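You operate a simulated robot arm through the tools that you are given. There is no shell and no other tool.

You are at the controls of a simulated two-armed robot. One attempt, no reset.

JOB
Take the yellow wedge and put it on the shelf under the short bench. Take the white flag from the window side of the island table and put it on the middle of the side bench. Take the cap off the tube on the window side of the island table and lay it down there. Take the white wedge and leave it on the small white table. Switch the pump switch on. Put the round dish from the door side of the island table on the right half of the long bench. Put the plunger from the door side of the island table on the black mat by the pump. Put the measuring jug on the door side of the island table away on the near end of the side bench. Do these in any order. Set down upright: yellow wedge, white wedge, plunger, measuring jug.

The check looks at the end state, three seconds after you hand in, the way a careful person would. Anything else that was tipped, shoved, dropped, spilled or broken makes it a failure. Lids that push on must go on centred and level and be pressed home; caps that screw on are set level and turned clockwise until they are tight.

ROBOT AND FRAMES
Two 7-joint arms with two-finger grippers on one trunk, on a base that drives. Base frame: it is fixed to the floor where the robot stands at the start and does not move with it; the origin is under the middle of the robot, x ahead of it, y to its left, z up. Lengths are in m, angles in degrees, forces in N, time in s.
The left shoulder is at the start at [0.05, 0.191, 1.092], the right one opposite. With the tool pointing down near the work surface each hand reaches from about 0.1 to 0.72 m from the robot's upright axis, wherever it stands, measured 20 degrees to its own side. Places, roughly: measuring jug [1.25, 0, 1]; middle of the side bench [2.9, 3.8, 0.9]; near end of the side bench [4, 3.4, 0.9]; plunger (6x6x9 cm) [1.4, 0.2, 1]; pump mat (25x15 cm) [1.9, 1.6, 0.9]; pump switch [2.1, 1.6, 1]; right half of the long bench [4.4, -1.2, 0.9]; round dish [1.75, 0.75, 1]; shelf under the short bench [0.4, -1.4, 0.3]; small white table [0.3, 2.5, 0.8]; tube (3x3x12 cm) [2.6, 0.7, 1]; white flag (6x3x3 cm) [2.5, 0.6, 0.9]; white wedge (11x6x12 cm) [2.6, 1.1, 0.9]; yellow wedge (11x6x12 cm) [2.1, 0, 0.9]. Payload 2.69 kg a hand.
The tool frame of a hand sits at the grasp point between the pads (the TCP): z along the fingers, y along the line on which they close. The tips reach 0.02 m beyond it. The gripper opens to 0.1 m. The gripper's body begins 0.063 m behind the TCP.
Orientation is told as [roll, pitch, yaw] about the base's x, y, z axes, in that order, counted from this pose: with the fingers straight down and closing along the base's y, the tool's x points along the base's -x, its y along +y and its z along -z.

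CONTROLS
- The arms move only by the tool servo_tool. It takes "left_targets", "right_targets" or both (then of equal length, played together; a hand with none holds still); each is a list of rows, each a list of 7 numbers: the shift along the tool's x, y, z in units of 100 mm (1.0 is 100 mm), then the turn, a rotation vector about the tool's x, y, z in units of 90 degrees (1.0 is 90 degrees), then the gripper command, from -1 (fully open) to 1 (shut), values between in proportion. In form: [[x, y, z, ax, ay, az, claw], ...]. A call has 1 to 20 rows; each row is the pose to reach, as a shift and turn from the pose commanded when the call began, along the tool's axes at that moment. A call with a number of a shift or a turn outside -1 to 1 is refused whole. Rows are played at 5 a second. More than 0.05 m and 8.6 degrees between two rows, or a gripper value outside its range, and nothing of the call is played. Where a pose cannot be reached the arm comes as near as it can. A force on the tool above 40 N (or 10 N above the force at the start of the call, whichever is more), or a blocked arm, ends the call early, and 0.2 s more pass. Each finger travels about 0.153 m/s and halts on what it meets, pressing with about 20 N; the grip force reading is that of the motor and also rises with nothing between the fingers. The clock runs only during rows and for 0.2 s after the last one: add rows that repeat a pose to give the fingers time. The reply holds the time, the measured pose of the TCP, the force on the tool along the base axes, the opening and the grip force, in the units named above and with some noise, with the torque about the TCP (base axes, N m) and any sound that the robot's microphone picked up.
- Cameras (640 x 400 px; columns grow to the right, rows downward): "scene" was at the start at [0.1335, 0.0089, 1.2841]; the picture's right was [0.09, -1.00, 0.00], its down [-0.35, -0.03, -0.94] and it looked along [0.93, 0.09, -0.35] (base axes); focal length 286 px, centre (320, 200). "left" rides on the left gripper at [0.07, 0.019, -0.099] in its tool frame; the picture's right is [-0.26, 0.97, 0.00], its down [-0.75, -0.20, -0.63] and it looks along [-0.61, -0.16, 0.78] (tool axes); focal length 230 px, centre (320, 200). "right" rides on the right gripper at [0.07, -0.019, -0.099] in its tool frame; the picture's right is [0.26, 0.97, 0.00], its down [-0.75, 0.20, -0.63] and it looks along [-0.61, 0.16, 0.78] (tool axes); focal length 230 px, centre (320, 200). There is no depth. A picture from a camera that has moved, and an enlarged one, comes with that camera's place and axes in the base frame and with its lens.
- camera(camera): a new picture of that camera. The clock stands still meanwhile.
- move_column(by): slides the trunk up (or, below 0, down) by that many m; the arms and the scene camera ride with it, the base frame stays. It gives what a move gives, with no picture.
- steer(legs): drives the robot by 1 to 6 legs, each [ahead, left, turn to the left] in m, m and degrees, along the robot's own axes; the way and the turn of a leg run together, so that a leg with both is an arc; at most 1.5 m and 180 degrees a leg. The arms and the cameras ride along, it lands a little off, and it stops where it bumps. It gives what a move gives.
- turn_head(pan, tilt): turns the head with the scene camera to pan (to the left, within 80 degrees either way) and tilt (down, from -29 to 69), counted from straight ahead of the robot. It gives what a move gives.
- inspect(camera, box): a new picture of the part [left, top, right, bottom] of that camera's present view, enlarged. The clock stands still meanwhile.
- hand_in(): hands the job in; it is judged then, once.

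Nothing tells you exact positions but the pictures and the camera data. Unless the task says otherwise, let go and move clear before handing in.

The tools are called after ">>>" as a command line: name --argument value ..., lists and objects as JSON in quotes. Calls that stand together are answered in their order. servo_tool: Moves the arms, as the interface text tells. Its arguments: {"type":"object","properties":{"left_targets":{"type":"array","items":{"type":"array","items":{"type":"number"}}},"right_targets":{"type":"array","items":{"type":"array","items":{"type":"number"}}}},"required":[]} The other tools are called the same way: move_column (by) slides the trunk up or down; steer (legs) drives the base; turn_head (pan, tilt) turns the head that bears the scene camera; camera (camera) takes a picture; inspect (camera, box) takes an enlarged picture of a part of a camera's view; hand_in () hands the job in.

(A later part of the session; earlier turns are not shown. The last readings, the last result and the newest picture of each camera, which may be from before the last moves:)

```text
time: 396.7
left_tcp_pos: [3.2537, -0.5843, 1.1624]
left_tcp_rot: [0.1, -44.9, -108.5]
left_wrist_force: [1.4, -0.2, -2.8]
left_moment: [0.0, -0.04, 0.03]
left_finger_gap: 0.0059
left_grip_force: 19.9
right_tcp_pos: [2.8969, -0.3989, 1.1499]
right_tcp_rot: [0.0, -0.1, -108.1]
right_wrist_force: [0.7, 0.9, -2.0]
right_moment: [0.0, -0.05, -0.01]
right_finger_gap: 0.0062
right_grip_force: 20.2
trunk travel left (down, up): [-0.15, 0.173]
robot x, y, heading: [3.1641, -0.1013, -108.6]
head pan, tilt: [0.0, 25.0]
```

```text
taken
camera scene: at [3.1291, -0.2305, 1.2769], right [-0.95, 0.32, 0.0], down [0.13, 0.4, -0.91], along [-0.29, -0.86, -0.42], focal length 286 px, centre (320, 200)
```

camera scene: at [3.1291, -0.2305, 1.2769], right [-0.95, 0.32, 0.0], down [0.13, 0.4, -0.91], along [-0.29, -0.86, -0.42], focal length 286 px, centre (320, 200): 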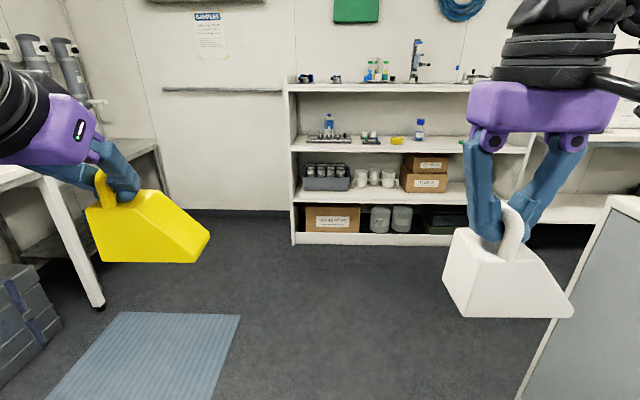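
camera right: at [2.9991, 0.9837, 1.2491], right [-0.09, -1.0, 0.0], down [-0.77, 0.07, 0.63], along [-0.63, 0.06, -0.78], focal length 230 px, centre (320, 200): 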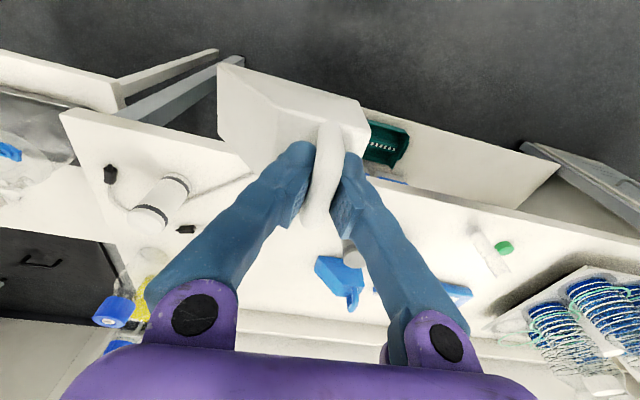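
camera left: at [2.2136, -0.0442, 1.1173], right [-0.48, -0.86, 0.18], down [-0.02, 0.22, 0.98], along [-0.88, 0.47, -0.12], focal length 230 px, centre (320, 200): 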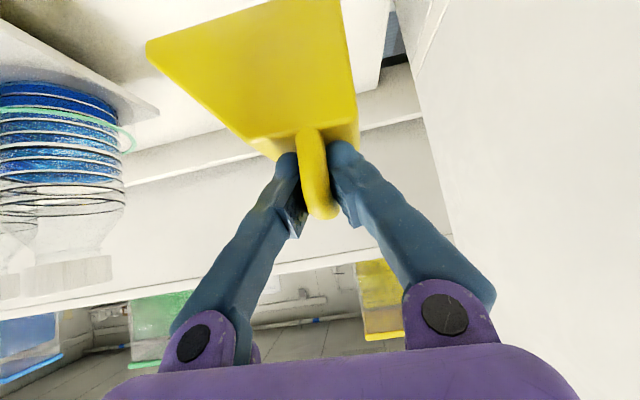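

Both wedges are held level. Driving to the aisle and sideways down it in stages.

>>> steer --legs '[[1.31, 0, -1.4], [0, -0.9, 0]]'

>>> camera --camera "scene"

```text
time: 411.2
left_tcp_pos: [1.9812, -1.527, 1.1622]
left_tcp_rot: [0.1, -45.1, -107.6]
left_wrist_force: [-0.1, -1.3, -2.5]
left_moment: [0.04, -0.06, 0.06]
left_finger_gap: 0.0061
left_grip_force: 19.9
right_tcp_pos: [1.6203, -1.3477, 1.1486]
right_tcp_rot: [0.0, 0.0, -107.2]
right_wrist_force: [-0.2, -0.2, -2.9]
right_moment: [0.0, -0.03, -0.01]
right_finger_gap: 0.0058
right_grip_force: 20.0
trunk travel left (down, up): [-0.15, 0.173]
robot x, y, heading: [1.8916, -1.0494, -107.5]
head pan, tilt: [0.0, 25.0]
```

```text
taken
camera scene: at [1.8511, -1.1758, 1.2769], right [-0.95, 0.3, 0.0], down [0.13, 0.4, -0.91], along [-0.27, -0.86, -0.42], focal length 286 px, centre (320, 200)
```

scene: 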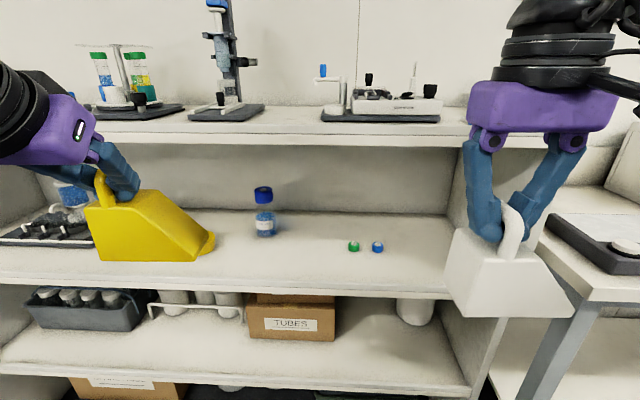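

Good position. Continuing sideways to the free part of the low shelf.

>>> steer --legs '[[0.0, -1.35, -2.5]]'

>>> turn_head --pan 15 --tilt 45

>>> camera --camera "scene"

```text
time: 423.4
left_tcp_pos: [0.6682, -1.0878, 1.1617]
left_tcp_rot: [0.1, -44.9, -110.3]
left_wrist_force: [-0.6, -0.7, -2.0]
left_moment: [0.01, -0.05, 0.04]
left_finger_gap: 0.0061
left_grip_force: 19.4
right_tcp_pos: [0.315, -0.8919, 1.1501]
right_tcp_rot: [-0.1, -0.1, -110.0]
right_wrist_force: [0.8, 0.5, -2.7]
right_moment: [0.0, -0.03, -0.01]
right_finger_gap: 0.0058
right_grip_force: 19.8
trunk travel left (down, up): [-0.15, 0.173]
robot x, y, heading: [0.5977, -0.6054, -110.6]
head pan, tilt: [0.0, 25.0]
```

```text
time: 424.2
left_tcp_pos: [0.6682, -1.0883, 1.1615]
left_tcp_rot: [0.1, -44.9, -110.2]
left_wrist_force: [-0.4, -0.6, -1.3]
left_moment: [-0.01, -0.07, 0.03]
left_finger_gap: 0.0058
left_grip_force: 20.1
right_tcp_pos: [0.3164, -0.8905, 1.1493]
right_tcp_rot: [0.0, -0.1, -109.9]
right_wrist_force: [-0.1, 0.1, -2.3]
right_moment: [0.01, -0.05, -0.01]
right_finger_gap: 0.0061
right_grip_force: 20.3
trunk travel left (down, up): [-0.15, 0.173]
robot x, y, heading: [0.6013, -0.6073, -110.3]
head pan, tilt: [15.0, 45.0]
```

```text
taken
camera scene: at [0.5794, -0.7257, 1.2464], right [-1.0, 0.09, 0.0], down [0.07, 0.7, -0.71], along [-0.07, -0.7, -0.71], focal length 286 px, centre (320, 200)
```

scene: 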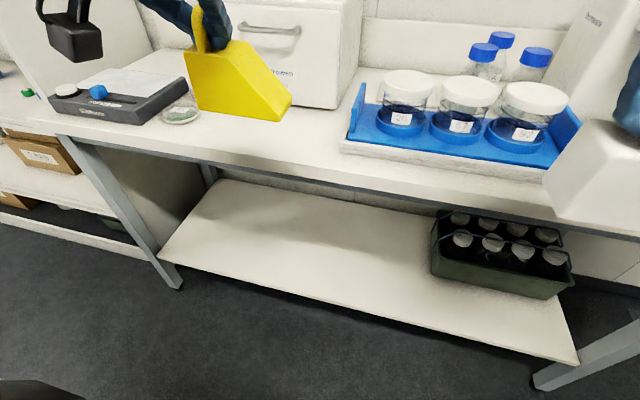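

The low shelf is clear left of the caddy: its front edge is at e≈−0.93, the bench edge at e≈−0.88. I'll retract and raise the white wedge, back up a little, and lower the trunk.

>>> servo_tool --right_targets '[[0.2, 0, -0.3, 0, 0, 0, 1], [0.5, 0, -0.6, 0, 0, 0, 1], [0.8, 0, -0.9, 0, 0, 0, 1], [1.0, 0, -1.0, 0, 0, 0, 1]]'

>>> steer --legs '[[-0.15, 0, 0.3]]'

>>> move_column --by -0.15

>>> camera --camera "scene"

```text
time: 425.2
left_tcp_pos: [0.668, -1.088, 1.164]
left_tcp_rot: [0.1, -45.0, -110.3]
left_wrist_force: [0.0, 0.5, -1.9]
left_moment: [-0.02, -0.05, 0.01]
left_finger_gap: 0.0061
left_grip_force: 20.1
right_tcp_pos: [0.3514, -0.7965, 1.2489]
right_tcp_rot: [-0.1, 0.1, -110.0]
right_wrist_force: [-0.7, 0.4, -2.9]
right_moment: [-0.01, -0.03, -0.01]
right_finger_gap: 0.006
right_grip_force: 19.9
trunk travel left (down, up): [-0.15, 0.173]
robot x, y, heading: [0.6028, -0.6083, -110.3]
head pan, tilt: [15.0, 45.0]
```

```text
time: 426.6
left_tcp_pos: [0.7228, -0.949, 1.1614]
left_tcp_rot: [0.1, -44.9, -110.0]
left_wrist_force: [0.3, 0.0, -1.7]
left_moment: [-0.03, -0.03, 0.01]
left_finger_gap: 0.0059
left_grip_force: 20.4
right_tcp_pos: [0.4027, -0.6604, 1.2497]
right_tcp_rot: [0.0, 0.1, -109.6]
right_wrist_force: [0.5, 0.7, -1.6]
right_moment: [-0.02, -0.03, -0.05]
right_finger_gap: 0.006
right_grip_force: 20.7
trunk travel left (down, up): [-0.15, 0.173]
robot x, y, heading: [0.6482, -0.4738, -110.0]
head pan, tilt: [15.0, 45.0]
```

```text
time: 428.3
left_tcp_pos: [0.7217, -0.9502, 1.0128]
left_tcp_rot: [0.2, -45.0, -109.8]
left_wrist_force: [0.1, -0.6, -3.2]
left_moment: [0.02, 0.0, 0.03]
left_finger_gap: 0.0062
left_grip_force: 20.1
right_tcp_pos: [0.4031, -0.6609, 1.0991]
right_tcp_rot: [0.0, 0.0, -109.6]
right_wrist_force: [-0.5, 0.2, -3.6]
right_moment: [0.02, -0.03, 0.0]
right_finger_gap: 0.0063
right_grip_force: 19.7
trunk travel left (down, up): [0.0, 0.323]
robot x, y, heading: [0.6515, -0.4662, -109.9]
head pan, tilt: [15.0, 45.0]
```

```text
taken
camera scene: at [0.6308, -0.5878, 1.0964], right [-1.0, 0.08, 0.0], down [0.06, 0.7, -0.71], along [-0.06, -0.7, -0.71], focal length 286 px, centre (320, 200)
```

scene: 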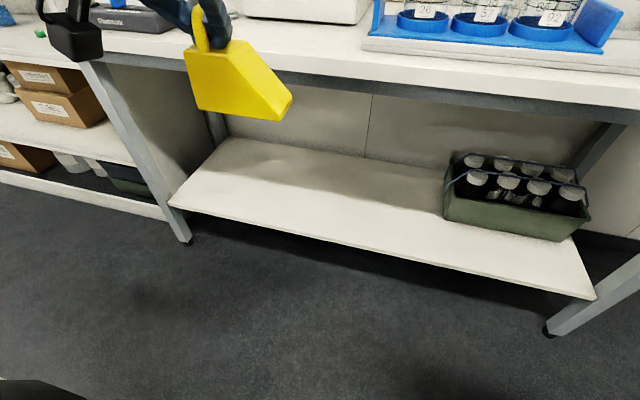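

Lowering the yellow wedge in front of the bench in stages.

>>> servo_tool --left_targets '[[0.33, 0, 0.33, 0, 0, 0, 1], [0.66, 0, 0.66, 0, 0, 0, 1], [0.99, 0, 0.99, 0, 0, 0, 1]]'

>>> servo_tool --left_targets '[[0.33, 0, 0.33, 0, 0, 0, 1], [0.66, 0, 0.66, 0, 0, 0, 1], [0.99, 0, 0.99, 0, 0, 0, 1]]'

>>> camera --camera "scene"

>>> camera --camera "left"

```text
time: 429.1
left_tcp_pos: [0.7235, -0.9507, 0.8689]
left_tcp_rot: [0.0, -45.0, -110.0]
left_wrist_force: [0.4, 0.0, -2.8]
left_moment: [0.01, -0.04, -0.01]
left_finger_gap: 0.006
left_grip_force: 19.8
right_tcp_pos: [0.403, -0.6605, 1.0996]
right_tcp_rot: [0.0, 0.0, -109.6]
right_wrist_force: [0.1, 0.6, -3.1]
right_moment: [0.0, -0.02, 0.02]
right_finger_gap: 0.0063
right_grip_force: 19.9
trunk travel left (down, up): [0.0, 0.323]
robot x, y, heading: [0.6512, -0.4679, -110.1]
head pan, tilt: [15.0, 45.0]
```

```text
time: 429.9
left_tcp_pos: [0.7223, -0.9479, 0.7314]
left_tcp_rot: [0.0, -45.1, -109.9]
left_wrist_force: [-0.1, 0.7, -2.3]
left_moment: [0.0, -0.04, -0.02]
left_finger_gap: 0.006
left_grip_force: 20.2
left hand out of reach, approached as far as the arm can: row 1, 2
right_tcp_pos: [0.4024, -0.6612, 1.0988]
right_tcp_rot: [0.0, 0.0, -109.6]
right_wrist_force: [0.4, -0.3, -2.1]
right_moment: [-0.06, -0.05, 0.0]
right_finger_gap: 0.006
right_grip_force: 19.9
trunk travel left (down, up): [0.0, 0.323]
robot x, y, heading: [0.6532, -0.4662, -109.8]
head pan, tilt: [15.0, 45.0]
```

```text
taken
camera scene: at [0.6308, -0.5879, 1.0964], right [-1.0, 0.08, 0.0], down [0.06, 0.7, -0.71], along [-0.06, -0.7, -0.71], focal length 286 px, centre (320, 200)
```

scene: 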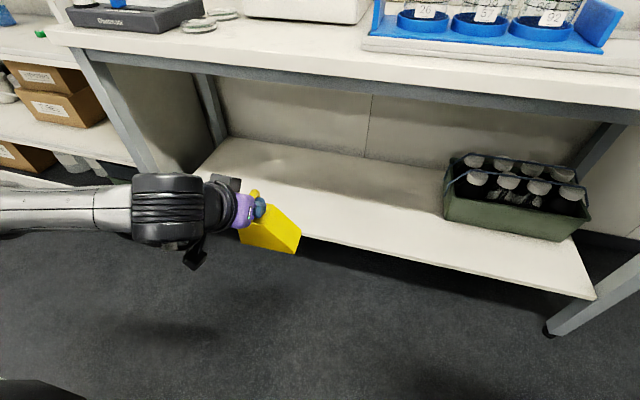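

```text
taken
camera left: at [0.782, -0.8422, 0.7519], right [0.85, -0.5, 0.18], down [-0.22, -0.01, 0.98], along [-0.49, -0.87, -0.12], focal length 230 px, centre (320, 200)
```

left: 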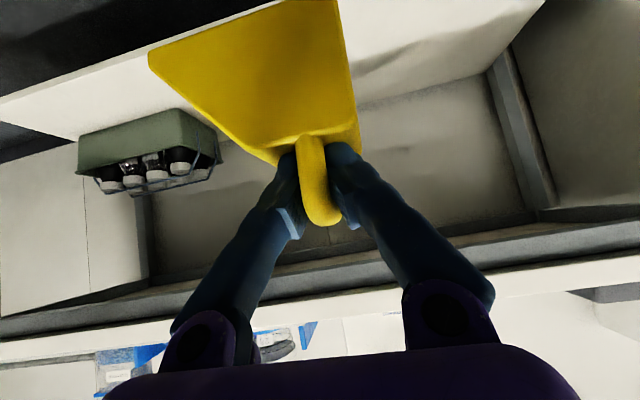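

Continuing down with some forward extension, which eases the arm's reach.

>>> servo_tool --left_targets '[[0.09, 0, 0.33, 0, 0, 0, 1], [0.19, 0, 0.66, 0, 0, 0, 1], [0.28, 0, 0.99, 0, 0, 0, 1]]'

>>> servo_tool --left_targets '[[0.09, 0, 0.33, 0, 0, 0, 1], [0.19, 0, 0.66, 0, 0, 0, 1], [0.28, 0, 0.99, 0, 0, 0, 1]]'

>>> camera --camera "scene"

>>> camera --camera "left"

```text
time: 430.7
left_tcp_pos: [0.7064, -0.9952, 0.6398]
left_tcp_rot: [0.1, -44.9, -109.9]
left_wrist_force: [0.4, 0.0, -2.8]
left_moment: [-0.05, -0.03, 0.0]
left_finger_gap: 0.006
left_grip_force: 19.9
right_tcp_pos: [0.4024, -0.6608, 1.0985]
right_tcp_rot: [0.2, 0.0, -109.6]
right_wrist_force: [0.0, 1.0, -3.3]
right_moment: [-0.03, -0.04, -0.02]
right_finger_gap: 0.0061
right_grip_force: 19.5
trunk travel left (down, up): [0.0, 0.323]
robot x, y, heading: [0.6484, -0.469, -109.8]
head pan, tilt: [15.0, 45.0]
```

```text
time: 431.5
left_tcp_pos: [0.7019, -1.0397, 0.5917]
left_tcp_rot: [0.8, -44.6, -109.9]
left_wrist_force: [-0.4, 0.6, -1.8]
left_moment: [0.03, -0.01, 0.02]
left_finger_gap: 0.0059
left_grip_force: 20.2
left hand out of reach, approached as far as the arm can: row 2, 3
right_tcp_pos: [0.4042, -0.6611, 1.0997]
right_tcp_rot: [0.0, 0.0, -109.6]
right_wrist_force: [0.6, 0.3, -2.4]
right_moment: [-0.02, -0.05, -0.01]
right_finger_gap: 0.0061
right_grip_force: 20.2
trunk travel left (down, up): [0.0, 0.323]
robot x, y, heading: [0.6478, -0.4708, -109.7]
head pan, tilt: [15.0, 45.0]
```

```text
taken
camera scene: at [0.6314, -0.5879, 1.0964], right [-1.0, 0.08, 0.0], down [0.06, 0.7, -0.71], along [-0.06, -0.7, -0.71], focal length 286 px, centre (320, 200)
```

scene: 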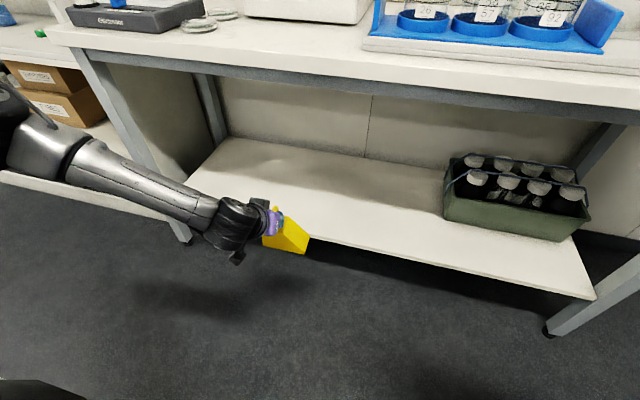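

```text
taken
camera left: at [0.7609, -0.9338, 0.6147], right [0.85, -0.49, 0.19], down [-0.23, -0.02, 0.97], along [-0.48, -0.87, -0.13], focal length 230 px, centre (320, 200)
```

left: 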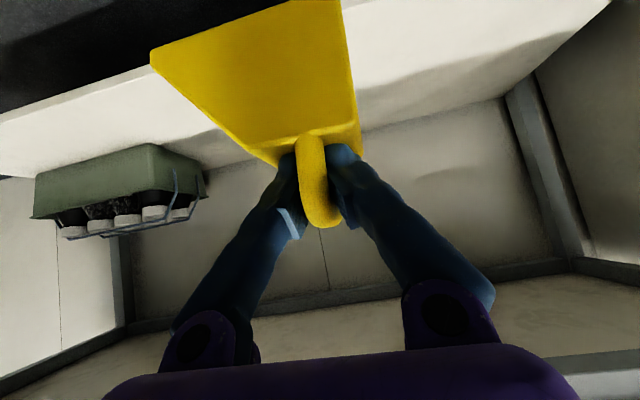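

The arm hit a limit low down near the body. Extending forward at this height first (the wedge slides under the bench edge), then lowering further.

>>> servo_tool --left_targets '[[-0.2, 0, 0.2, 0, 0, 0, 1], [-0.4, 0, 0.4, 0, 0, 0, 1], [-0.6, 0, 0.6, 0, 0, 0, 1], [-0.8, 0, 0.8, 0, 0, 0, 1]]'

>>> servo_tool --left_targets '[[0.2, 0, 0.2, 0, 0, 0, 1], [0.4, 0, 0.4, 0, 0, 0, 1], [0.6, 0, 0.6, 0, 0, 0, 1]]'

>>> camera --camera "scene"

```text
time: 432.5
left_tcp_pos: [0.6638, -1.1456, 0.592]
left_tcp_rot: [0.1, -44.9, -110.0]
left_wrist_force: [-0.7, -0.3, -3.2]
left_moment: [0.01, -0.02, 0.01]
left_finger_gap: 0.0058
left_grip_force: 20.4
right_tcp_pos: [0.4018, -0.661, 1.0982]
right_tcp_rot: [0.0, 0.0, -109.5]
right_wrist_force: [0.1, 0.1, -2.3]
right_moment: [0.0, -0.05, 0.04]
right_finger_gap: 0.0059
right_grip_force: 19.9
trunk travel left (down, up): [0.0, 0.323]
robot x, y, heading: [0.6533, -0.4681, -110.1]
head pan, tilt: [15.0, 45.0]
```

```text
time: 433.3
left_tcp_pos: [0.6649, -1.1454, 0.5083]
left_tcp_rot: [0.1, -45.0, -109.9]
left_wrist_force: [-0.5, 0.2, -2.1]
left_moment: [0.0, -0.06, -0.02]
left_finger_gap: 0.0061
left_grip_force: 20.1
right_tcp_pos: [0.4029, -0.6603, 1.098]
right_tcp_rot: [0.1, -0.1, -109.6]
right_wrist_force: [0.1, 1.1, -2.7]
right_moment: [-0.02, -0.06, -0.02]
right_finger_gap: 0.0061
right_grip_force: 19.7
trunk travel left (down, up): [0.0, 0.323]
robot x, y, heading: [0.6451, -0.4707, -109.9]
head pan, tilt: [15.0, 45.0]
```

```text
taken
camera scene: at [0.6308, -0.5881, 1.0963], right [-1.0, 0.08, 0.0], down [0.06, 0.7, -0.71], along [-0.06, -0.7, -0.71], focal length 286 px, centre (320, 200)
```

scene: 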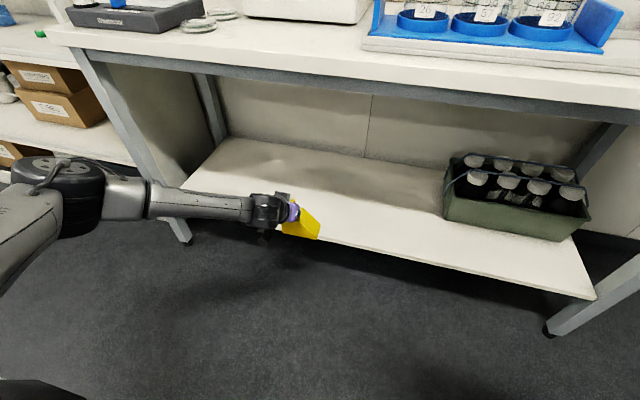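

Reachable when extended. Driving forward 0.25 m so the wedge moves in above the low shelf.

>>> steer --legs '[[0.13, 0, 0]]'

>>> camera --camera "left"

>>> steer --legs '[[0.11, 0, 0]]'

>>> camera --camera "scene"

>>> camera --camera "left"

```text
time: 434.6
left_tcp_pos: [0.6207, -1.2649, 0.508]
left_tcp_rot: [0.1, -44.9, -109.9]
left_wrist_force: [-0.6, -0.1, -3.0]
left_moment: [-0.01, -0.04, 0.02]
left_finger_gap: 0.006
left_grip_force: 20.0
right_tcp_pos: [0.3599, -0.7809, 1.0997]
right_tcp_rot: [0.1, 0.0, -109.5]
right_wrist_force: [-0.6, -0.1, -2.1]
right_moment: [-0.04, -0.06, -0.01]
right_finger_gap: 0.006
right_grip_force: 19.6
trunk travel left (down, up): [0.0, 0.323]
robot x, y, heading: [0.6091, -0.5885, -110.0]
head pan, tilt: [15.0, 45.0]
```

```text
taken
camera left: at [0.6808, -1.1596, 0.5289], right [0.85, -0.5, 0.18], down [-0.22, -0.01, 0.98], along [-0.49, -0.87, -0.12], focal length 230 px, centre (320, 200)
```

left: 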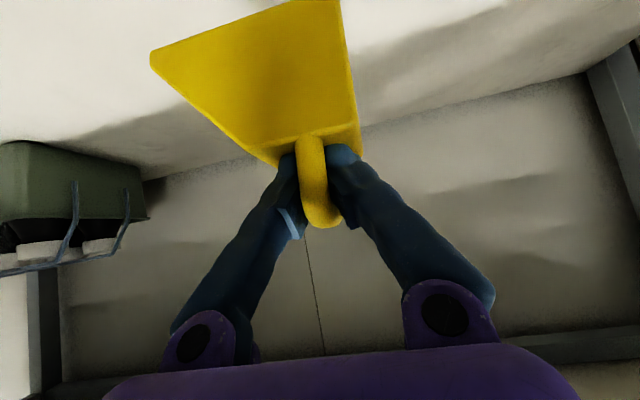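

```text
time: 435.8
left_tcp_pos: [0.5845, -1.3692, 0.5077]
left_tcp_rot: [0.2, -44.9, -109.9]
left_wrist_force: [0.0, 0.1, -2.0]
left_moment: [0.01, -0.05, 0.02]
left_finger_gap: 0.006
left_grip_force: 19.4
right_tcp_pos: [0.3226, -0.8861, 1.0976]
right_tcp_rot: [0.1, 0.1, -109.4]
right_wrist_force: [0.3, -0.2, -2.2]
right_moment: [0.0, -0.04, 0.0]
right_finger_gap: 0.0059
right_grip_force: 20.1
trunk travel left (down, up): [0.0, 0.323]
robot x, y, heading: [0.5711, -0.6958, -109.8]
head pan, tilt: [15.0, 45.0]
```

```text
taken
camera scene: at [0.5497, -0.8127, 1.0962], right [-1.0, 0.08, 0.0], down [0.06, 0.71, -0.71], along [-0.06, -0.7, -0.71], focal length 286 px, centre (320, 200)
```

scene: 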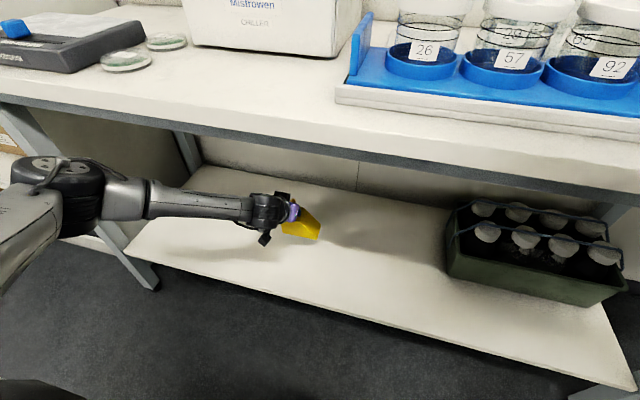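

```text
taken
camera left: at [0.6434, -1.2638, 0.5289], right [0.85, -0.5, 0.18], down [-0.22, -0.01, 0.98], along [-0.48, -0.87, -0.12], focal length 230 px, centre (320, 200)
```

left: 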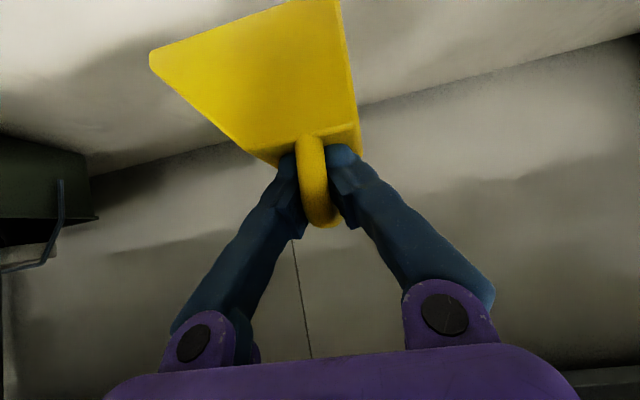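

The wedge is above the shelf interior. Lowering it, carefully near the end.

>>> servo_tool --left_targets '[[0.2, 0, 0.2, 0, 0, 0, 1], [0.4, 0, 0.4, 0, 0, 0, 1], [0.56, 0, 0.56, 0, 0, 0, 1], [0.56, 0, 0.56, 0, 0, 0, 1]]'

>>> camera --camera "left"

>>> inspect --camera "scene" --box '[200, 160, 400, 280]'

```text
time: 436.8
left_tcp_pos: [0.5848, -1.3698, 0.4891]
left_tcp_rot: [0.1, -44.9, -109.9]
left_wrist_force: [0.0, 1.2, -2.5]
left_moment: [0.02, -0.04, -0.01]
left_finger_gap: 0.0061
left_grip_force: 19.8
left hand out of reach, approached as far as the arm can: row 1, 2, 3, 4
right_tcp_pos: [0.3218, -0.8868, 1.1]
right_tcp_rot: [0.1, -0.1, -109.6]
right_wrist_force: [-0.9, 0.1, -2.3]
right_moment: [-0.03, -0.01, 0.05]
right_finger_gap: 0.006
right_grip_force: 20.0
trunk travel left (down, up): [0.0, 0.323]
robot x, y, heading: [0.5703, -0.7, -109.9]
head pan, tilt: [15.0, 45.0]
```

```text
taken
camera left: at [0.6436, -1.2639, 0.5113], right [0.85, -0.5, 0.18], down [-0.22, -0.01, 0.98], along [-0.48, -0.87, -0.12], focal length 230 px, centre (320, 200)
```

left: 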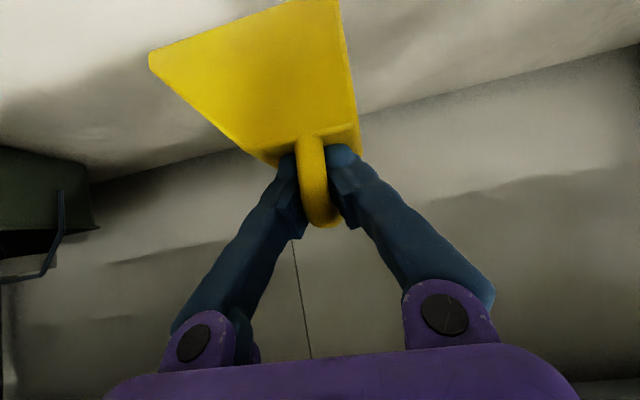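

```text
3.20 times, centred on (300, 220) of scene
camera zoom: at [0.5498, -0.8125, 1.0963], right [-1.0, 0.08, 0.0], down [0.06, 0.7, -0.71], along [-0.06, -0.7, -0.71], focal length 916 px, centre (384, 136)
```

zoom: 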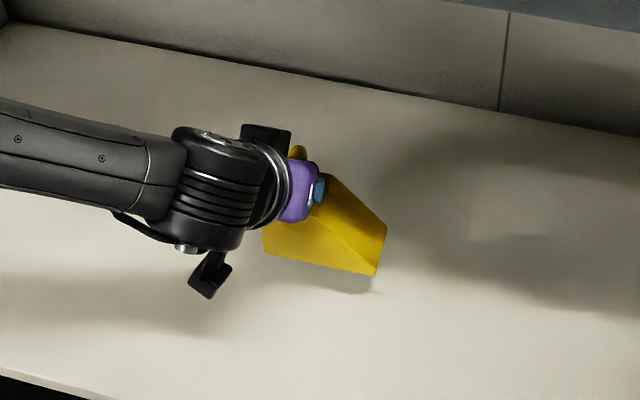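

Lower height is limited unless the arm is more extended. Extending 12 cm further into the shelf, then lowering.

>>> servo_tool --left_targets '[[-0.2, 0, 0.2, 0, 0, 0, 1], [-0.4, 0, 0.4, 0, 0, 0, 1], [-0.6, 0, 0.6, 0, 0, 0, 1], [-0.75, 0, 0.75, 0, 0, 0, 1]]'

>>> servo_tool --left_targets '[[0.15, 0, 0.15, 0, 0, 0, 1], [0.3, 0, 0.3, 0, 0, 0, 1], [0.45, 0, 0.45, 0, 0, 0, 1], [0.45, 0, 0.45, 0, 0, 0, 1]]'

>>> camera --camera "left"

>>> inspect --camera "scene" --box '[200, 140, 400, 280]'

```text
time: 437.8
left_tcp_pos: [0.5485, -1.4679, 0.4892]
left_tcp_rot: [0.0, -44.9, -109.9]
left_wrist_force: [0.9, 0.2, -2.5]
left_moment: [-0.02, -0.01, -0.03]
left_finger_gap: 0.0059
left_grip_force: 20.9
right_tcp_pos: [0.3217, -0.8849, 1.0988]
right_tcp_rot: [0.0, 0.0, -109.5]
right_wrist_force: [0.4, 0.6, -2.7]
right_moment: [-0.05, -0.06, -0.01]
right_finger_gap: 0.0061
right_grip_force: 19.8
trunk travel left (down, up): [0.0, 0.323]
robot x, y, heading: [0.5705, -0.6941, -110.0]
head pan, tilt: [15.0, 45.0]
```

```text
time: 438.8
left_tcp_pos: [0.5495, -1.4668, 0.4359]
left_tcp_rot: [0.0, -45.1, -109.8]
left_wrist_force: [0.1, 1.0, -2.9]
left_moment: [0.08, -0.03, 0.01]
left_finger_gap: 0.0059
left_grip_force: 19.9
left hand out of reach, approached as far as the arm can: row 3, 4
right_tcp_pos: [0.3218, -0.8861, 1.0996]
right_tcp_rot: [0.0, 0.0, -109.5]
right_wrist_force: [-0.2, -0.3, -2.5]
right_moment: [0.0, -0.06, -0.02]
right_finger_gap: 0.0061
right_grip_force: 19.5
trunk travel left (down, up): [0.0, 0.323]
robot x, y, heading: [0.5689, -0.6961, -109.7]
head pan, tilt: [15.0, 45.0]
```

```text
taken
camera left: at [0.6091, -1.3618, 0.4573], right [0.85, -0.5, 0.18], down [-0.22, -0.01, 0.98], along [-0.48, -0.87, -0.12], focal length 230 px, centre (320, 200)
```

left: 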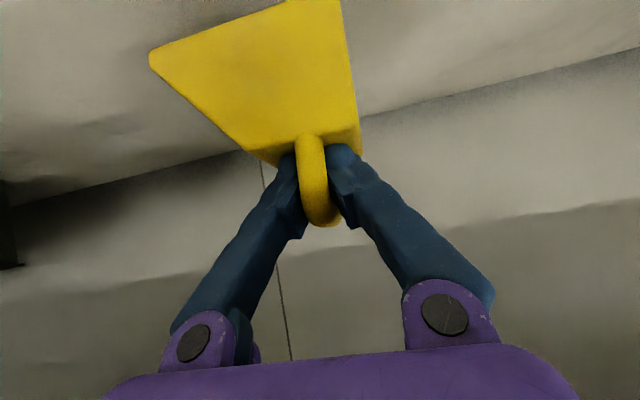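

```text
2.86 times, centred on (300, 210) of scene
camera zoom: at [0.5498, -0.8125, 1.0963], right [-1.0, 0.08, 0.0], down [0.06, 0.7, -0.71], along [-0.06, -0.7, -0.71], focal length 818 px, centre (377, 171)
```

zoom: 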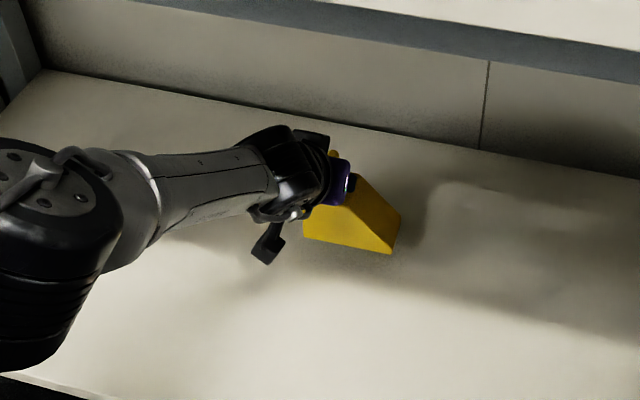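

At the arm's length limit, about 4 cm above the shelf. Rotating hand and wedge 30° inward (about the vertical), which should free the wrist, then lowering closer in.

>>> servo_tool --left_targets '[[0.1, 0, -0.35, 0, 0, 0, 1], [0.2, 0, -0.7, 0, 0, 0, 1], [0.2, 0, -0.7, 0, 0, 0, 1]]'

>>> servo_tool --left_targets '[[0, 0, 0, 0.06, 0, 0.06, 1], [0, 0, 0, 0.12, 0, 0.12, 1], [0, 0, 0, 0.18, 0, 0.18, 1], [0, 0, 0, 0.2357, 0, 0.2357, 1], [0, 0, 0, 0.2357, 0, 0.2357, 1]]'

>>> camera --camera "scene"

```text
time: 439.6
left_tcp_pos: [0.55, -1.4672, 0.4372]
left_tcp_rot: [0.1, -45.0, -109.8]
left_wrist_force: [-0.6, -0.4, -2.4]
left_moment: [-0.02, -0.08, 0.01]
left_finger_gap: 0.006
left_grip_force: 19.6
left hand out of reach, approached as far as the arm can: row 1, 2, 3
right_tcp_pos: [0.3231, -0.8851, 1.0997]
right_tcp_rot: [0.0, 0.0, -109.5]
right_wrist_force: [0.2, -0.4, -2.6]
right_moment: [0.0, -0.02, 0.01]
right_finger_gap: 0.006
right_grip_force: 20.1
trunk travel left (down, up): [0.0, 0.323]
robot x, y, heading: [0.5698, -0.6948, -109.8]
head pan, tilt: [15.0, 45.0]
```

```text
time: 440.8
left_tcp_pos: [0.5425, -1.4544, 0.4486]
left_tcp_rot: [0.4, -46.4, -139.5]
left_wrist_force: [-2.2, 0.0, -2.9]
left_moment: [0.01, -0.07, 0.07]
left_finger_gap: 0.0058
left_grip_force: 20.0
left hand out of reach, approached as far as the arm can: row 2, 3, 4, 5
right_tcp_pos: [0.3234, -0.8857, 1.0991]
right_tcp_rot: [0.0, 0.0, -109.4]
right_wrist_force: [0.8, -1.2, -2.9]
right_moment: [-0.01, -0.01, -0.03]
right_finger_gap: 0.0058
right_grip_force: 19.9
trunk travel left (down, up): [0.0, 0.323]
robot x, y, heading: [0.5701, -0.6963, -109.8]
head pan, tilt: [15.0, 45.0]
```

```text
taken
camera scene: at [0.5507, -0.8131, 1.0961], right [-1.0, 0.08, 0.0], down [0.06, 0.71, -0.71], along [-0.06, -0.7, -0.71], focal length 286 px, centre (320, 200)
```

scene: 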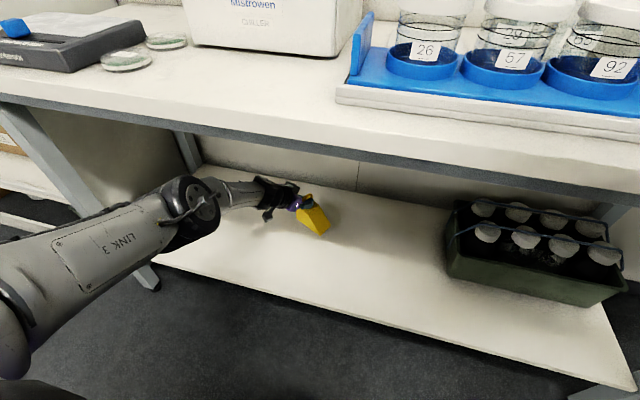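

Now trying to lower from this rotated posture.

>>> servo_tool --left_targets '[[0.1, 0, 0.1, 0, 0, 0, 1], [0.2, 0, 0.2, 0, 0, 0, 1], [0.3, 0, 0.3, 0, 0, 0, 1], [0.3, 0, 0.3, 0, 0, 0, 1]]'

>>> inspect --camera "scene" --box '[200, 140, 400, 280]'

```text
time: 441.8
left_tcp_pos: [0.5385, -1.4509, 0.4468]
left_tcp_rot: [-0.1, -44.9, -139.8]
left_wrist_force: [-0.7, -0.1, -2.4]
left_moment: [0.0, -0.03, -0.01]
left_finger_gap: 0.0062
left_grip_force: 20.0
left hand out of reach, approached as far as the arm can: row 1, 2, 3, 4
right_tcp_pos: [0.3212, -0.8858, 1.0984]
right_tcp_rot: [0.0, 0.0, -109.5]
right_wrist_force: [-0.5, 0.2, -2.6]
right_moment: [0.0, -0.06, -0.01]
right_finger_gap: 0.006
right_grip_force: 20.1
trunk travel left (down, up): [0.0, 0.323]
robot x, y, heading: [0.5715, -0.6951, -109.8]
head pan, tilt: [15.0, 45.0]
```

```text
2.86 times, centred on (300, 210) of scene
camera zoom: at [0.5498, -0.8125, 1.0963], right [-1.0, 0.08, 0.0], down [0.06, 0.7, -0.71], along [-0.06, -0.7, -0.71], focal length 818 px, centre (377, 171)
```

zoom: 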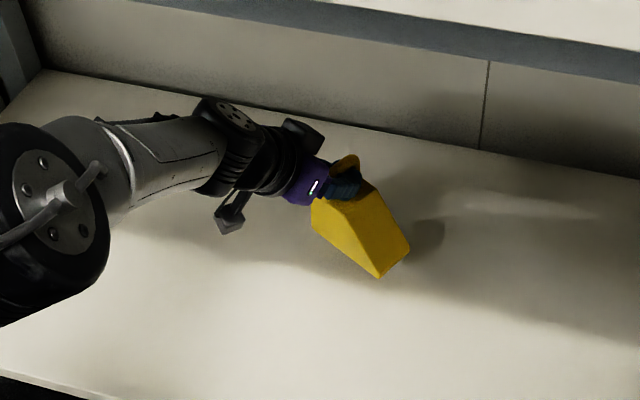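

My tilted grip can't get low enough. I'll back out, and test in free space whether a steeper hand (25° from vertical) can reach shelf height before regrasping. First, up and out.

>>> servo_tool --left_targets '[[-0.25, 0, -0.25, 0, 0, 0, 1], [-0.5, 0, -0.5, 0, 0, 0, 1], [-0.75, 0, -0.75, 0, 0, 0, 1]]'

>>> servo_tool --left_targets '[[0, 0, 0, -0.06, 0, -0.06, 1], [0, 0, 0, -0.12, 0, -0.12, 1], [0, 0, 0, -0.18, 0, -0.18, 1], [0, 0, 0, -0.2357, 0, -0.2357, 1], [0, 0, 0, -0.2357, 0, -0.2357, 1]]'

>>> camera --camera "scene"

```text
time: 442.8
left_tcp_pos: [0.5455, -1.4129, 0.5011]
left_tcp_rot: [-3.3, -40.6, -138.3]
left_wrist_force: [0.0, -0.2, -2.5]
left_moment: [-0.02, -0.06, 0.01]
left_finger_gap: 0.0061
left_grip_force: 20.1
right_tcp_pos: [0.3235, -0.8839, 1.0998]
right_tcp_rot: [-0.1, -0.1, -109.6]
right_wrist_force: [-0.6, 0.5, -2.8]
right_moment: [0.0, -0.03, 0.0]
right_finger_gap: 0.0061
right_grip_force: 20.3
trunk travel left (down, up): [0.0, 0.323]
robot x, y, heading: [0.5675, -0.6918, -109.9]
head pan, tilt: [15.0, 45.0]
stopped in row 3 (left hand): the arm was blocked; the commanded pose is now the measured one
```

```text
time: 444.0
left_tcp_pos: [0.5432, -1.4171, 0.5048]
left_tcp_rot: [0.1, -40.4, -110.4]
left_wrist_force: [0.2, -0.2, -2.6]
left_moment: [0.0, -0.07, -0.01]
left_finger_gap: 0.0062
left_grip_force: 20.2
right_tcp_pos: [0.3217, -0.8856, 1.0989]
right_tcp_rot: [0.1, 0.0, -109.6]
right_wrist_force: [-0.2, 0.5, -2.6]
right_moment: [0.01, -0.05, -0.01]
right_finger_gap: 0.0061
right_grip_force: 20.2
trunk travel left (down, up): [0.0, 0.323]
robot x, y, heading: [0.5682, -0.6941, -109.7]
head pan, tilt: [15.0, 45.0]
```

```text
taken
camera scene: at [0.5492, -0.8113, 1.0964], right [-1.0, 0.09, 0.0], down [0.06, 0.7, -0.71], along [-0.06, -0.7, -0.71], focal length 286 px, centre (320, 200)
```

scene: 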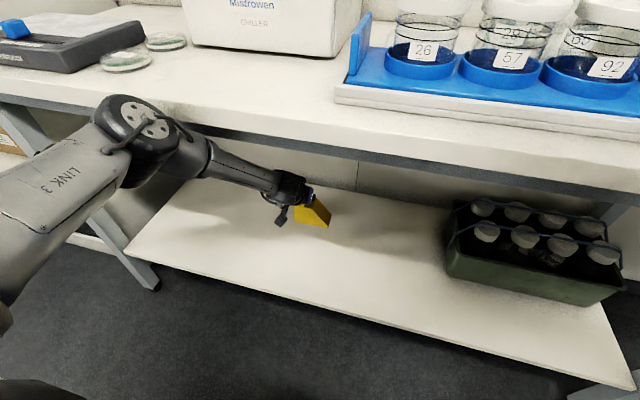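

The elbow touched the bench edge on the way up, so I'll back the robot straight out now.

>>> steer --legs '[[-0.3, 0, 0]]'

>>> camera --camera "scene"

>>> camera --camera "left"

```text
time: 446.0
left_tcp_pos: [0.6497, -1.1373, 0.5037]
left_tcp_rot: [0.1, -40.4, -110.1]
left_wrist_force: [-0.7, 0.6, -2.8]
left_moment: [-0.02, -0.01, 0.01]
left_finger_gap: 0.0058
left_grip_force: 19.5
right_tcp_pos: [0.4228, -0.6061, 1.0986]
right_tcp_rot: [0.1, 0.0, -109.2]
right_wrist_force: [-0.9, -0.6, -1.8]
right_moment: [-0.03, -0.03, -0.01]
right_finger_gap: 0.006
right_grip_force: 20.3
trunk travel left (down, up): [0.0, 0.323]
robot x, y, heading: [0.6758, -0.4136, -109.7]
head pan, tilt: [15.0, 45.0]
```

```text
taken
camera scene: at [0.6502, -0.5313, 1.0964], right [-1.0, 0.08, 0.0], down [0.06, 0.7, -0.71], along [-0.06, -0.7, -0.71], focal length 286 px, centre (320, 200)
```

scene: 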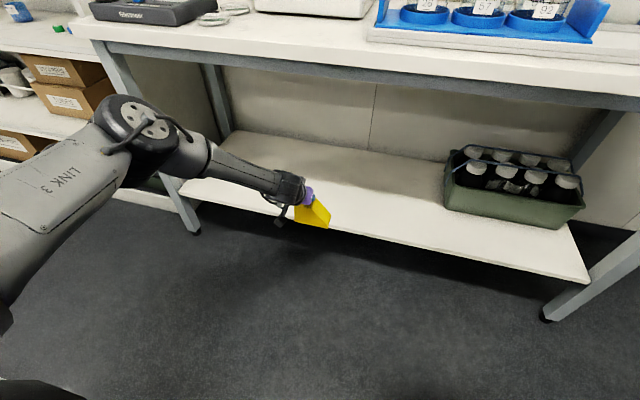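

```text
taken
camera left: at [0.7073, -1.0344, 0.5347], right [0.84, -0.52, 0.17], down [-0.25, -0.08, 0.97], along [-0.48, -0.85, -0.2], focal length 230 px, centre (320, 200)
```

left: 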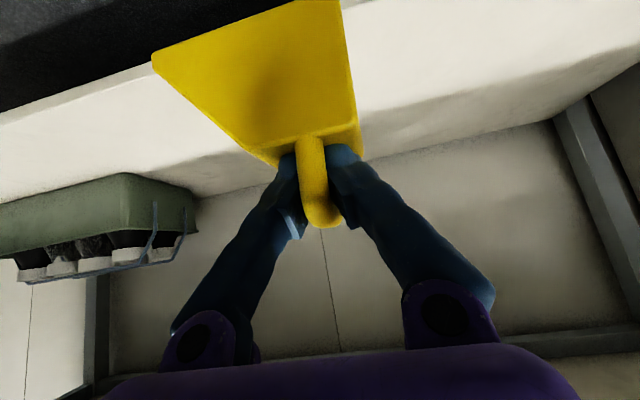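

Clear again, with the arm now in an elbow-high posture. Testing here, in front of the shelf, how low this posture can go (and restoring the 45° pitch).

>>> servo_tool --left_targets '[[0, 0, 0, 0, -0.05, 0, 1], [0, 0, 0, 0, -0.05, 0, 1]]'

>>> servo_tool --left_targets '[[0.2, 0, 0.2, 0, 0, 0, 1], [0.4, 0, 0.4, 0, 0, 0, 1], [0.6, 0, 0.6, 0, 0, 0, 1], [0.75, 0, 0.75, 0, 0, 0, 1]]'

>>> camera --camera "scene"

```text
time: 446.6
left_tcp_pos: [0.6467, -1.1378, 0.504]
left_tcp_rot: [0.1, -44.9, -110.1]
left_wrist_force: [1.0, 0.6, -2.3]
left_moment: [0.01, -0.03, -0.03]
left_finger_gap: 0.006
left_grip_force: 19.7
right_tcp_pos: [0.4229, -0.6053, 1.0983]
right_tcp_rot: [0.1, 0.1, -109.2]
right_wrist_force: [0.6, -0.8, -3.2]
right_moment: [0.0, -0.01, 0.03]
right_finger_gap: 0.006
right_grip_force: 20.2
trunk travel left (down, up): [0.0, 0.323]
robot x, y, heading: [0.6709, -0.4164, -109.7]
head pan, tilt: [15.0, 45.0]
```

```text
time: 447.6
left_tcp_pos: [0.6485, -1.1372, 0.3975]
left_tcp_rot: [0.1, -44.9, -110.2]
left_wrist_force: [-0.4, 0.8, -1.5]
left_moment: [0.02, -0.03, 0.01]
left_finger_gap: 0.0058
left_grip_force: 20.0
right_tcp_pos: [0.4228, -0.605, 1.0989]
right_tcp_rot: [0.0, 0.1, -109.2]
right_wrist_force: [0.5, -0.4, -2.2]
right_moment: [-0.03, -0.03, 0.02]
right_finger_gap: 0.006
right_grip_force: 19.9
trunk travel left (down, up): [0.0, 0.323]
robot x, y, heading: [0.6688, -0.4173, -109.6]
head pan, tilt: [15.0, 45.0]
```

```text
taken
camera scene: at [0.6501, -0.5315, 1.0963], right [-1.0, 0.08, 0.0], down [0.06, 0.71, -0.71], along [-0.06, -0.7, -0.71], focal length 286 px, centre (320, 200)
```

scene: 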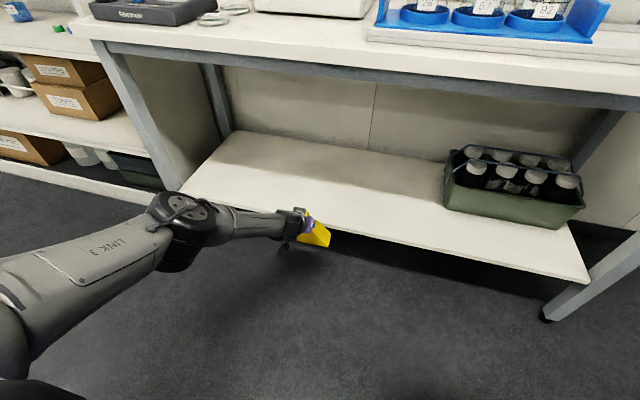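

Excellent: in this elbow posture the hand reaches z≈0.40 easily. Raising 3.5 cm to clear the shelf edge and driving in.

>>> servo_tool --left_targets '[[-0.15, 0, -0.15, 0, 0, 0, 1], [-0.28, 0, -0.28, 0, 0, 0, 1], [-0.28, 0, -0.28, 0, 0, 0, 1]]'

>>> inspect --camera "scene" --box '[200, 160, 440, 280]'

>>> camera --camera "left"

```text
time: 448.4
left_tcp_pos: [0.6461, -1.137, 0.4384]
left_tcp_rot: [0.1, -44.9, -110.2]
left_wrist_force: [-0.2, 0.5, -2.5]
left_moment: [0.0, -0.04, 0.01]
left_finger_gap: 0.0061
left_grip_force: 20.0
right_tcp_pos: [0.4238, -0.6061, 1.0981]
right_tcp_rot: [0.0, -0.1, -109.1]
right_wrist_force: [-0.1, 0.1, -2.8]
right_moment: [-0.05, -0.04, -0.01]
right_finger_gap: 0.006
right_grip_force: 19.7
trunk travel left (down, up): [0.0, 0.323]
robot x, y, heading: [0.6655, -0.4128, -109.3]
head pan, tilt: [15.0, 45.0]
```

```text
2.67 times, centred on (320, 220) of scene
camera zoom: at [0.6501, -0.5314, 1.0963], right [-1.0, 0.08, 0.0], down [0.06, 0.71, -0.71], along [-0.06, -0.7, -0.71], focal length 763 px, centre (320, 147)
```

zoom: 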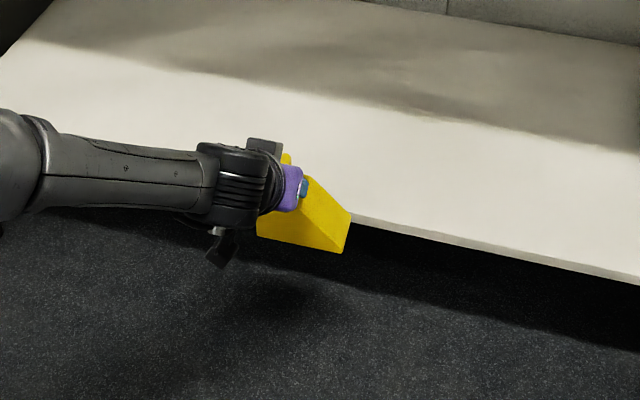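

```text
taken
camera left: at [0.7073, -1.0322, 0.4593], right [0.84, -0.5, 0.18], down [-0.22, -0.01, 0.98], along [-0.49, -0.86, -0.12], focal length 230 px, centre (320, 200)
```

left: 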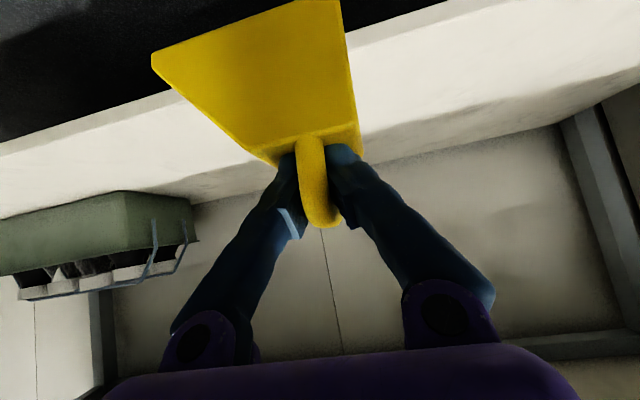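

Shelf top is at z≈0.28 and the wedge bottom at ≈0.34: enough clearance. Driving in.

>>> steer --legs '[[0.11, 0, -0.5]]'

>>> steer --legs '[[0.1, 0, 0]]'

>>> camera --camera "scene"

>>> camera --camera "left"

```text
time: 449.6
left_tcp_pos: [0.6069, -1.2383, 0.4374]
left_tcp_rot: [0.1, -44.7, -110.6]
left_wrist_force: [0.1, 0.7, -2.8]
left_moment: [0.01, -0.06, 0.0]
left_finger_gap: 0.0059
left_grip_force: 19.6
right_tcp_pos: [0.3859, -0.7054, 1.0976]
right_tcp_rot: [0.0, 0.1, -109.6]
right_wrist_force: [-1.3, -1.0, -2.6]
right_moment: [0.02, -0.08, 0.01]
right_finger_gap: 0.0063
right_grip_force: 19.9
trunk travel left (down, up): [0.0, 0.323]
robot x, y, heading: [0.6347, -0.5164, -109.8]
head pan, tilt: [15.0, 45.0]
```

```text
time: 450.8
left_tcp_pos: [0.5719, -1.3324, 0.4365]
left_tcp_rot: [0.1, -44.9, -110.7]
left_wrist_force: [0.5, 0.2, -2.7]
left_moment: [0.01, -0.04, 0.02]
left_finger_gap: 0.0064
left_grip_force: 20.3
right_tcp_pos: [0.3516, -0.7991, 1.099]
right_tcp_rot: [0.0, 0.0, -109.6]
right_wrist_force: [0.2, 0.2, -2.7]
right_moment: [-0.02, -0.03, 0.04]
right_finger_gap: 0.0061
right_grip_force: 20.2
trunk travel left (down, up): [0.0, 0.323]
robot x, y, heading: [0.5991, -0.6103, -110.2]
head pan, tilt: [15.0, 45.0]
```

```text
taken
camera scene: at [0.5788, -0.7266, 1.0962], right [-1.0, 0.09, 0.0], down [0.06, 0.7, -0.71], along [-0.06, -0.7, -0.71], focal length 286 px, centre (320, 200)
```

scene: 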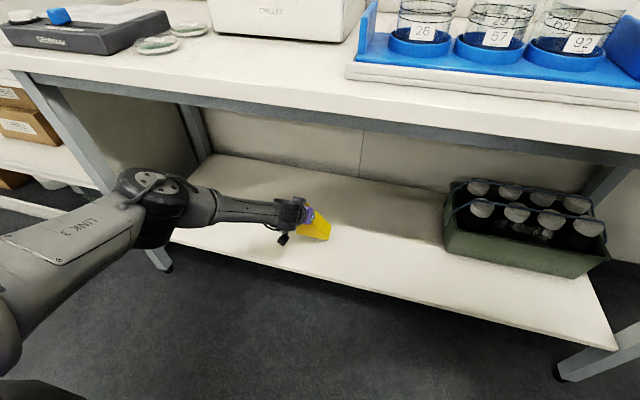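

```text
taken
camera left: at [0.6321, -1.2273, 0.4586], right [0.84, -0.51, 0.18], down [-0.22, -0.01, 0.98], along [-0.5, -0.86, -0.12], focal length 230 px, centre (320, 200)
```

left: 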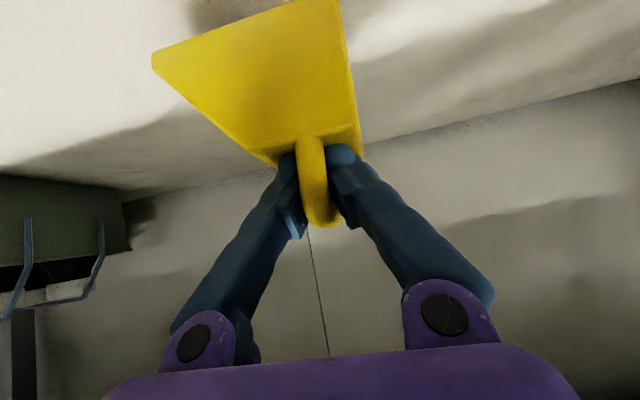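

Over the shelf at a good depth. Lowering toward contact.

>>> servo_tool --left_targets '[[0.15, 0, 0.15, 0, 0, 0, 1], [0.28, 0, 0.28, 0, 0, 0, 1], [0.33, 0, 0.33, 0, 0, 0, 1], [0.33, 0, 0.33, 0, 0, 0, 1]]'

>>> servo_tool --left_targets '[[0.02, 0, 0.02, 0, 0, 0, 1], [0.04, 0, 0.04, 0, 0, 0, 1], [0.04, 0, 0.04, 0, 0, 0, 1]]'

>>> inspect --camera "scene" --box '[200, 160, 400, 280]'

```text
time: 451.8
left_tcp_pos: [0.5719, -1.334, 0.3919]
left_tcp_rot: [0.1, -44.9, -110.6]
left_wrist_force: [1.0, -1.1, 4.1]
left_moment: [0.12, 0.35, 0.08]
left_finger_gap: 0.006
left_grip_force: 19.8
right_tcp_pos: [0.351, -0.7977, 1.0985]
right_tcp_rot: [-0.1, 0.1, -109.6]
right_wrist_force: [-0.3, 0.4, -2.3]
right_moment: [0.0, -0.02, -0.02]
right_finger_gap: 0.006
right_grip_force: 20.2
trunk travel left (down, up): [0.0, 0.323]
robot x, y, heading: [0.6004, -0.6104, -109.9]
head pan, tilt: [15.0, 45.0]
```

```text
time: 452.6
left_tcp_pos: [0.5719, -1.3345, 0.3915]
left_tcp_rot: [0.4, -45.3, -110.7]
left_wrist_force: [3.0, -2.2, 28.0]
left_moment: [0.63, 0.15, 0.08]
left_finger_gap: 0.0061
left_grip_force: 19.9
right_tcp_pos: [0.3514, -0.7962, 1.1004]
right_tcp_rot: [0.1, -0.2, -109.7]
right_wrist_force: [-1.0, -0.3, -2.9]
right_moment: [0.0, -0.07, 0.0]
right_finger_gap: 0.006
right_grip_force: 20.4
trunk travel left (down, up): [0.0, 0.323]
robot x, y, heading: [0.6031, -0.6101, -110.2]
head pan, tilt: [15.0, 45.0]
```

```text
3.20 times, centred on (300, 220) of scene
camera zoom: at [0.579, -0.7235, 1.097], right [-1.0, 0.09, 0.0], down [0.06, 0.7, -0.71], along [-0.06, -0.71, -0.7], focal length 916 px, centre (384, 136)
```

zoom: 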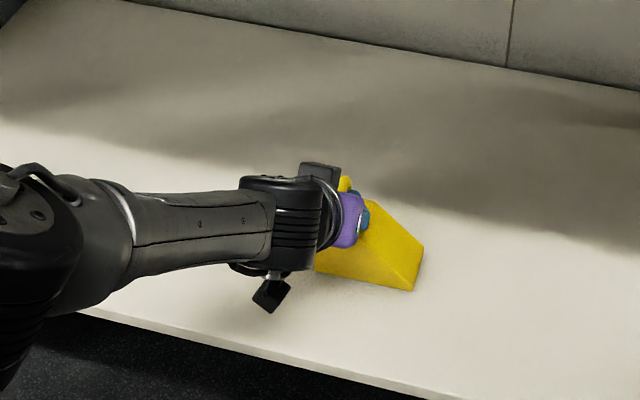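

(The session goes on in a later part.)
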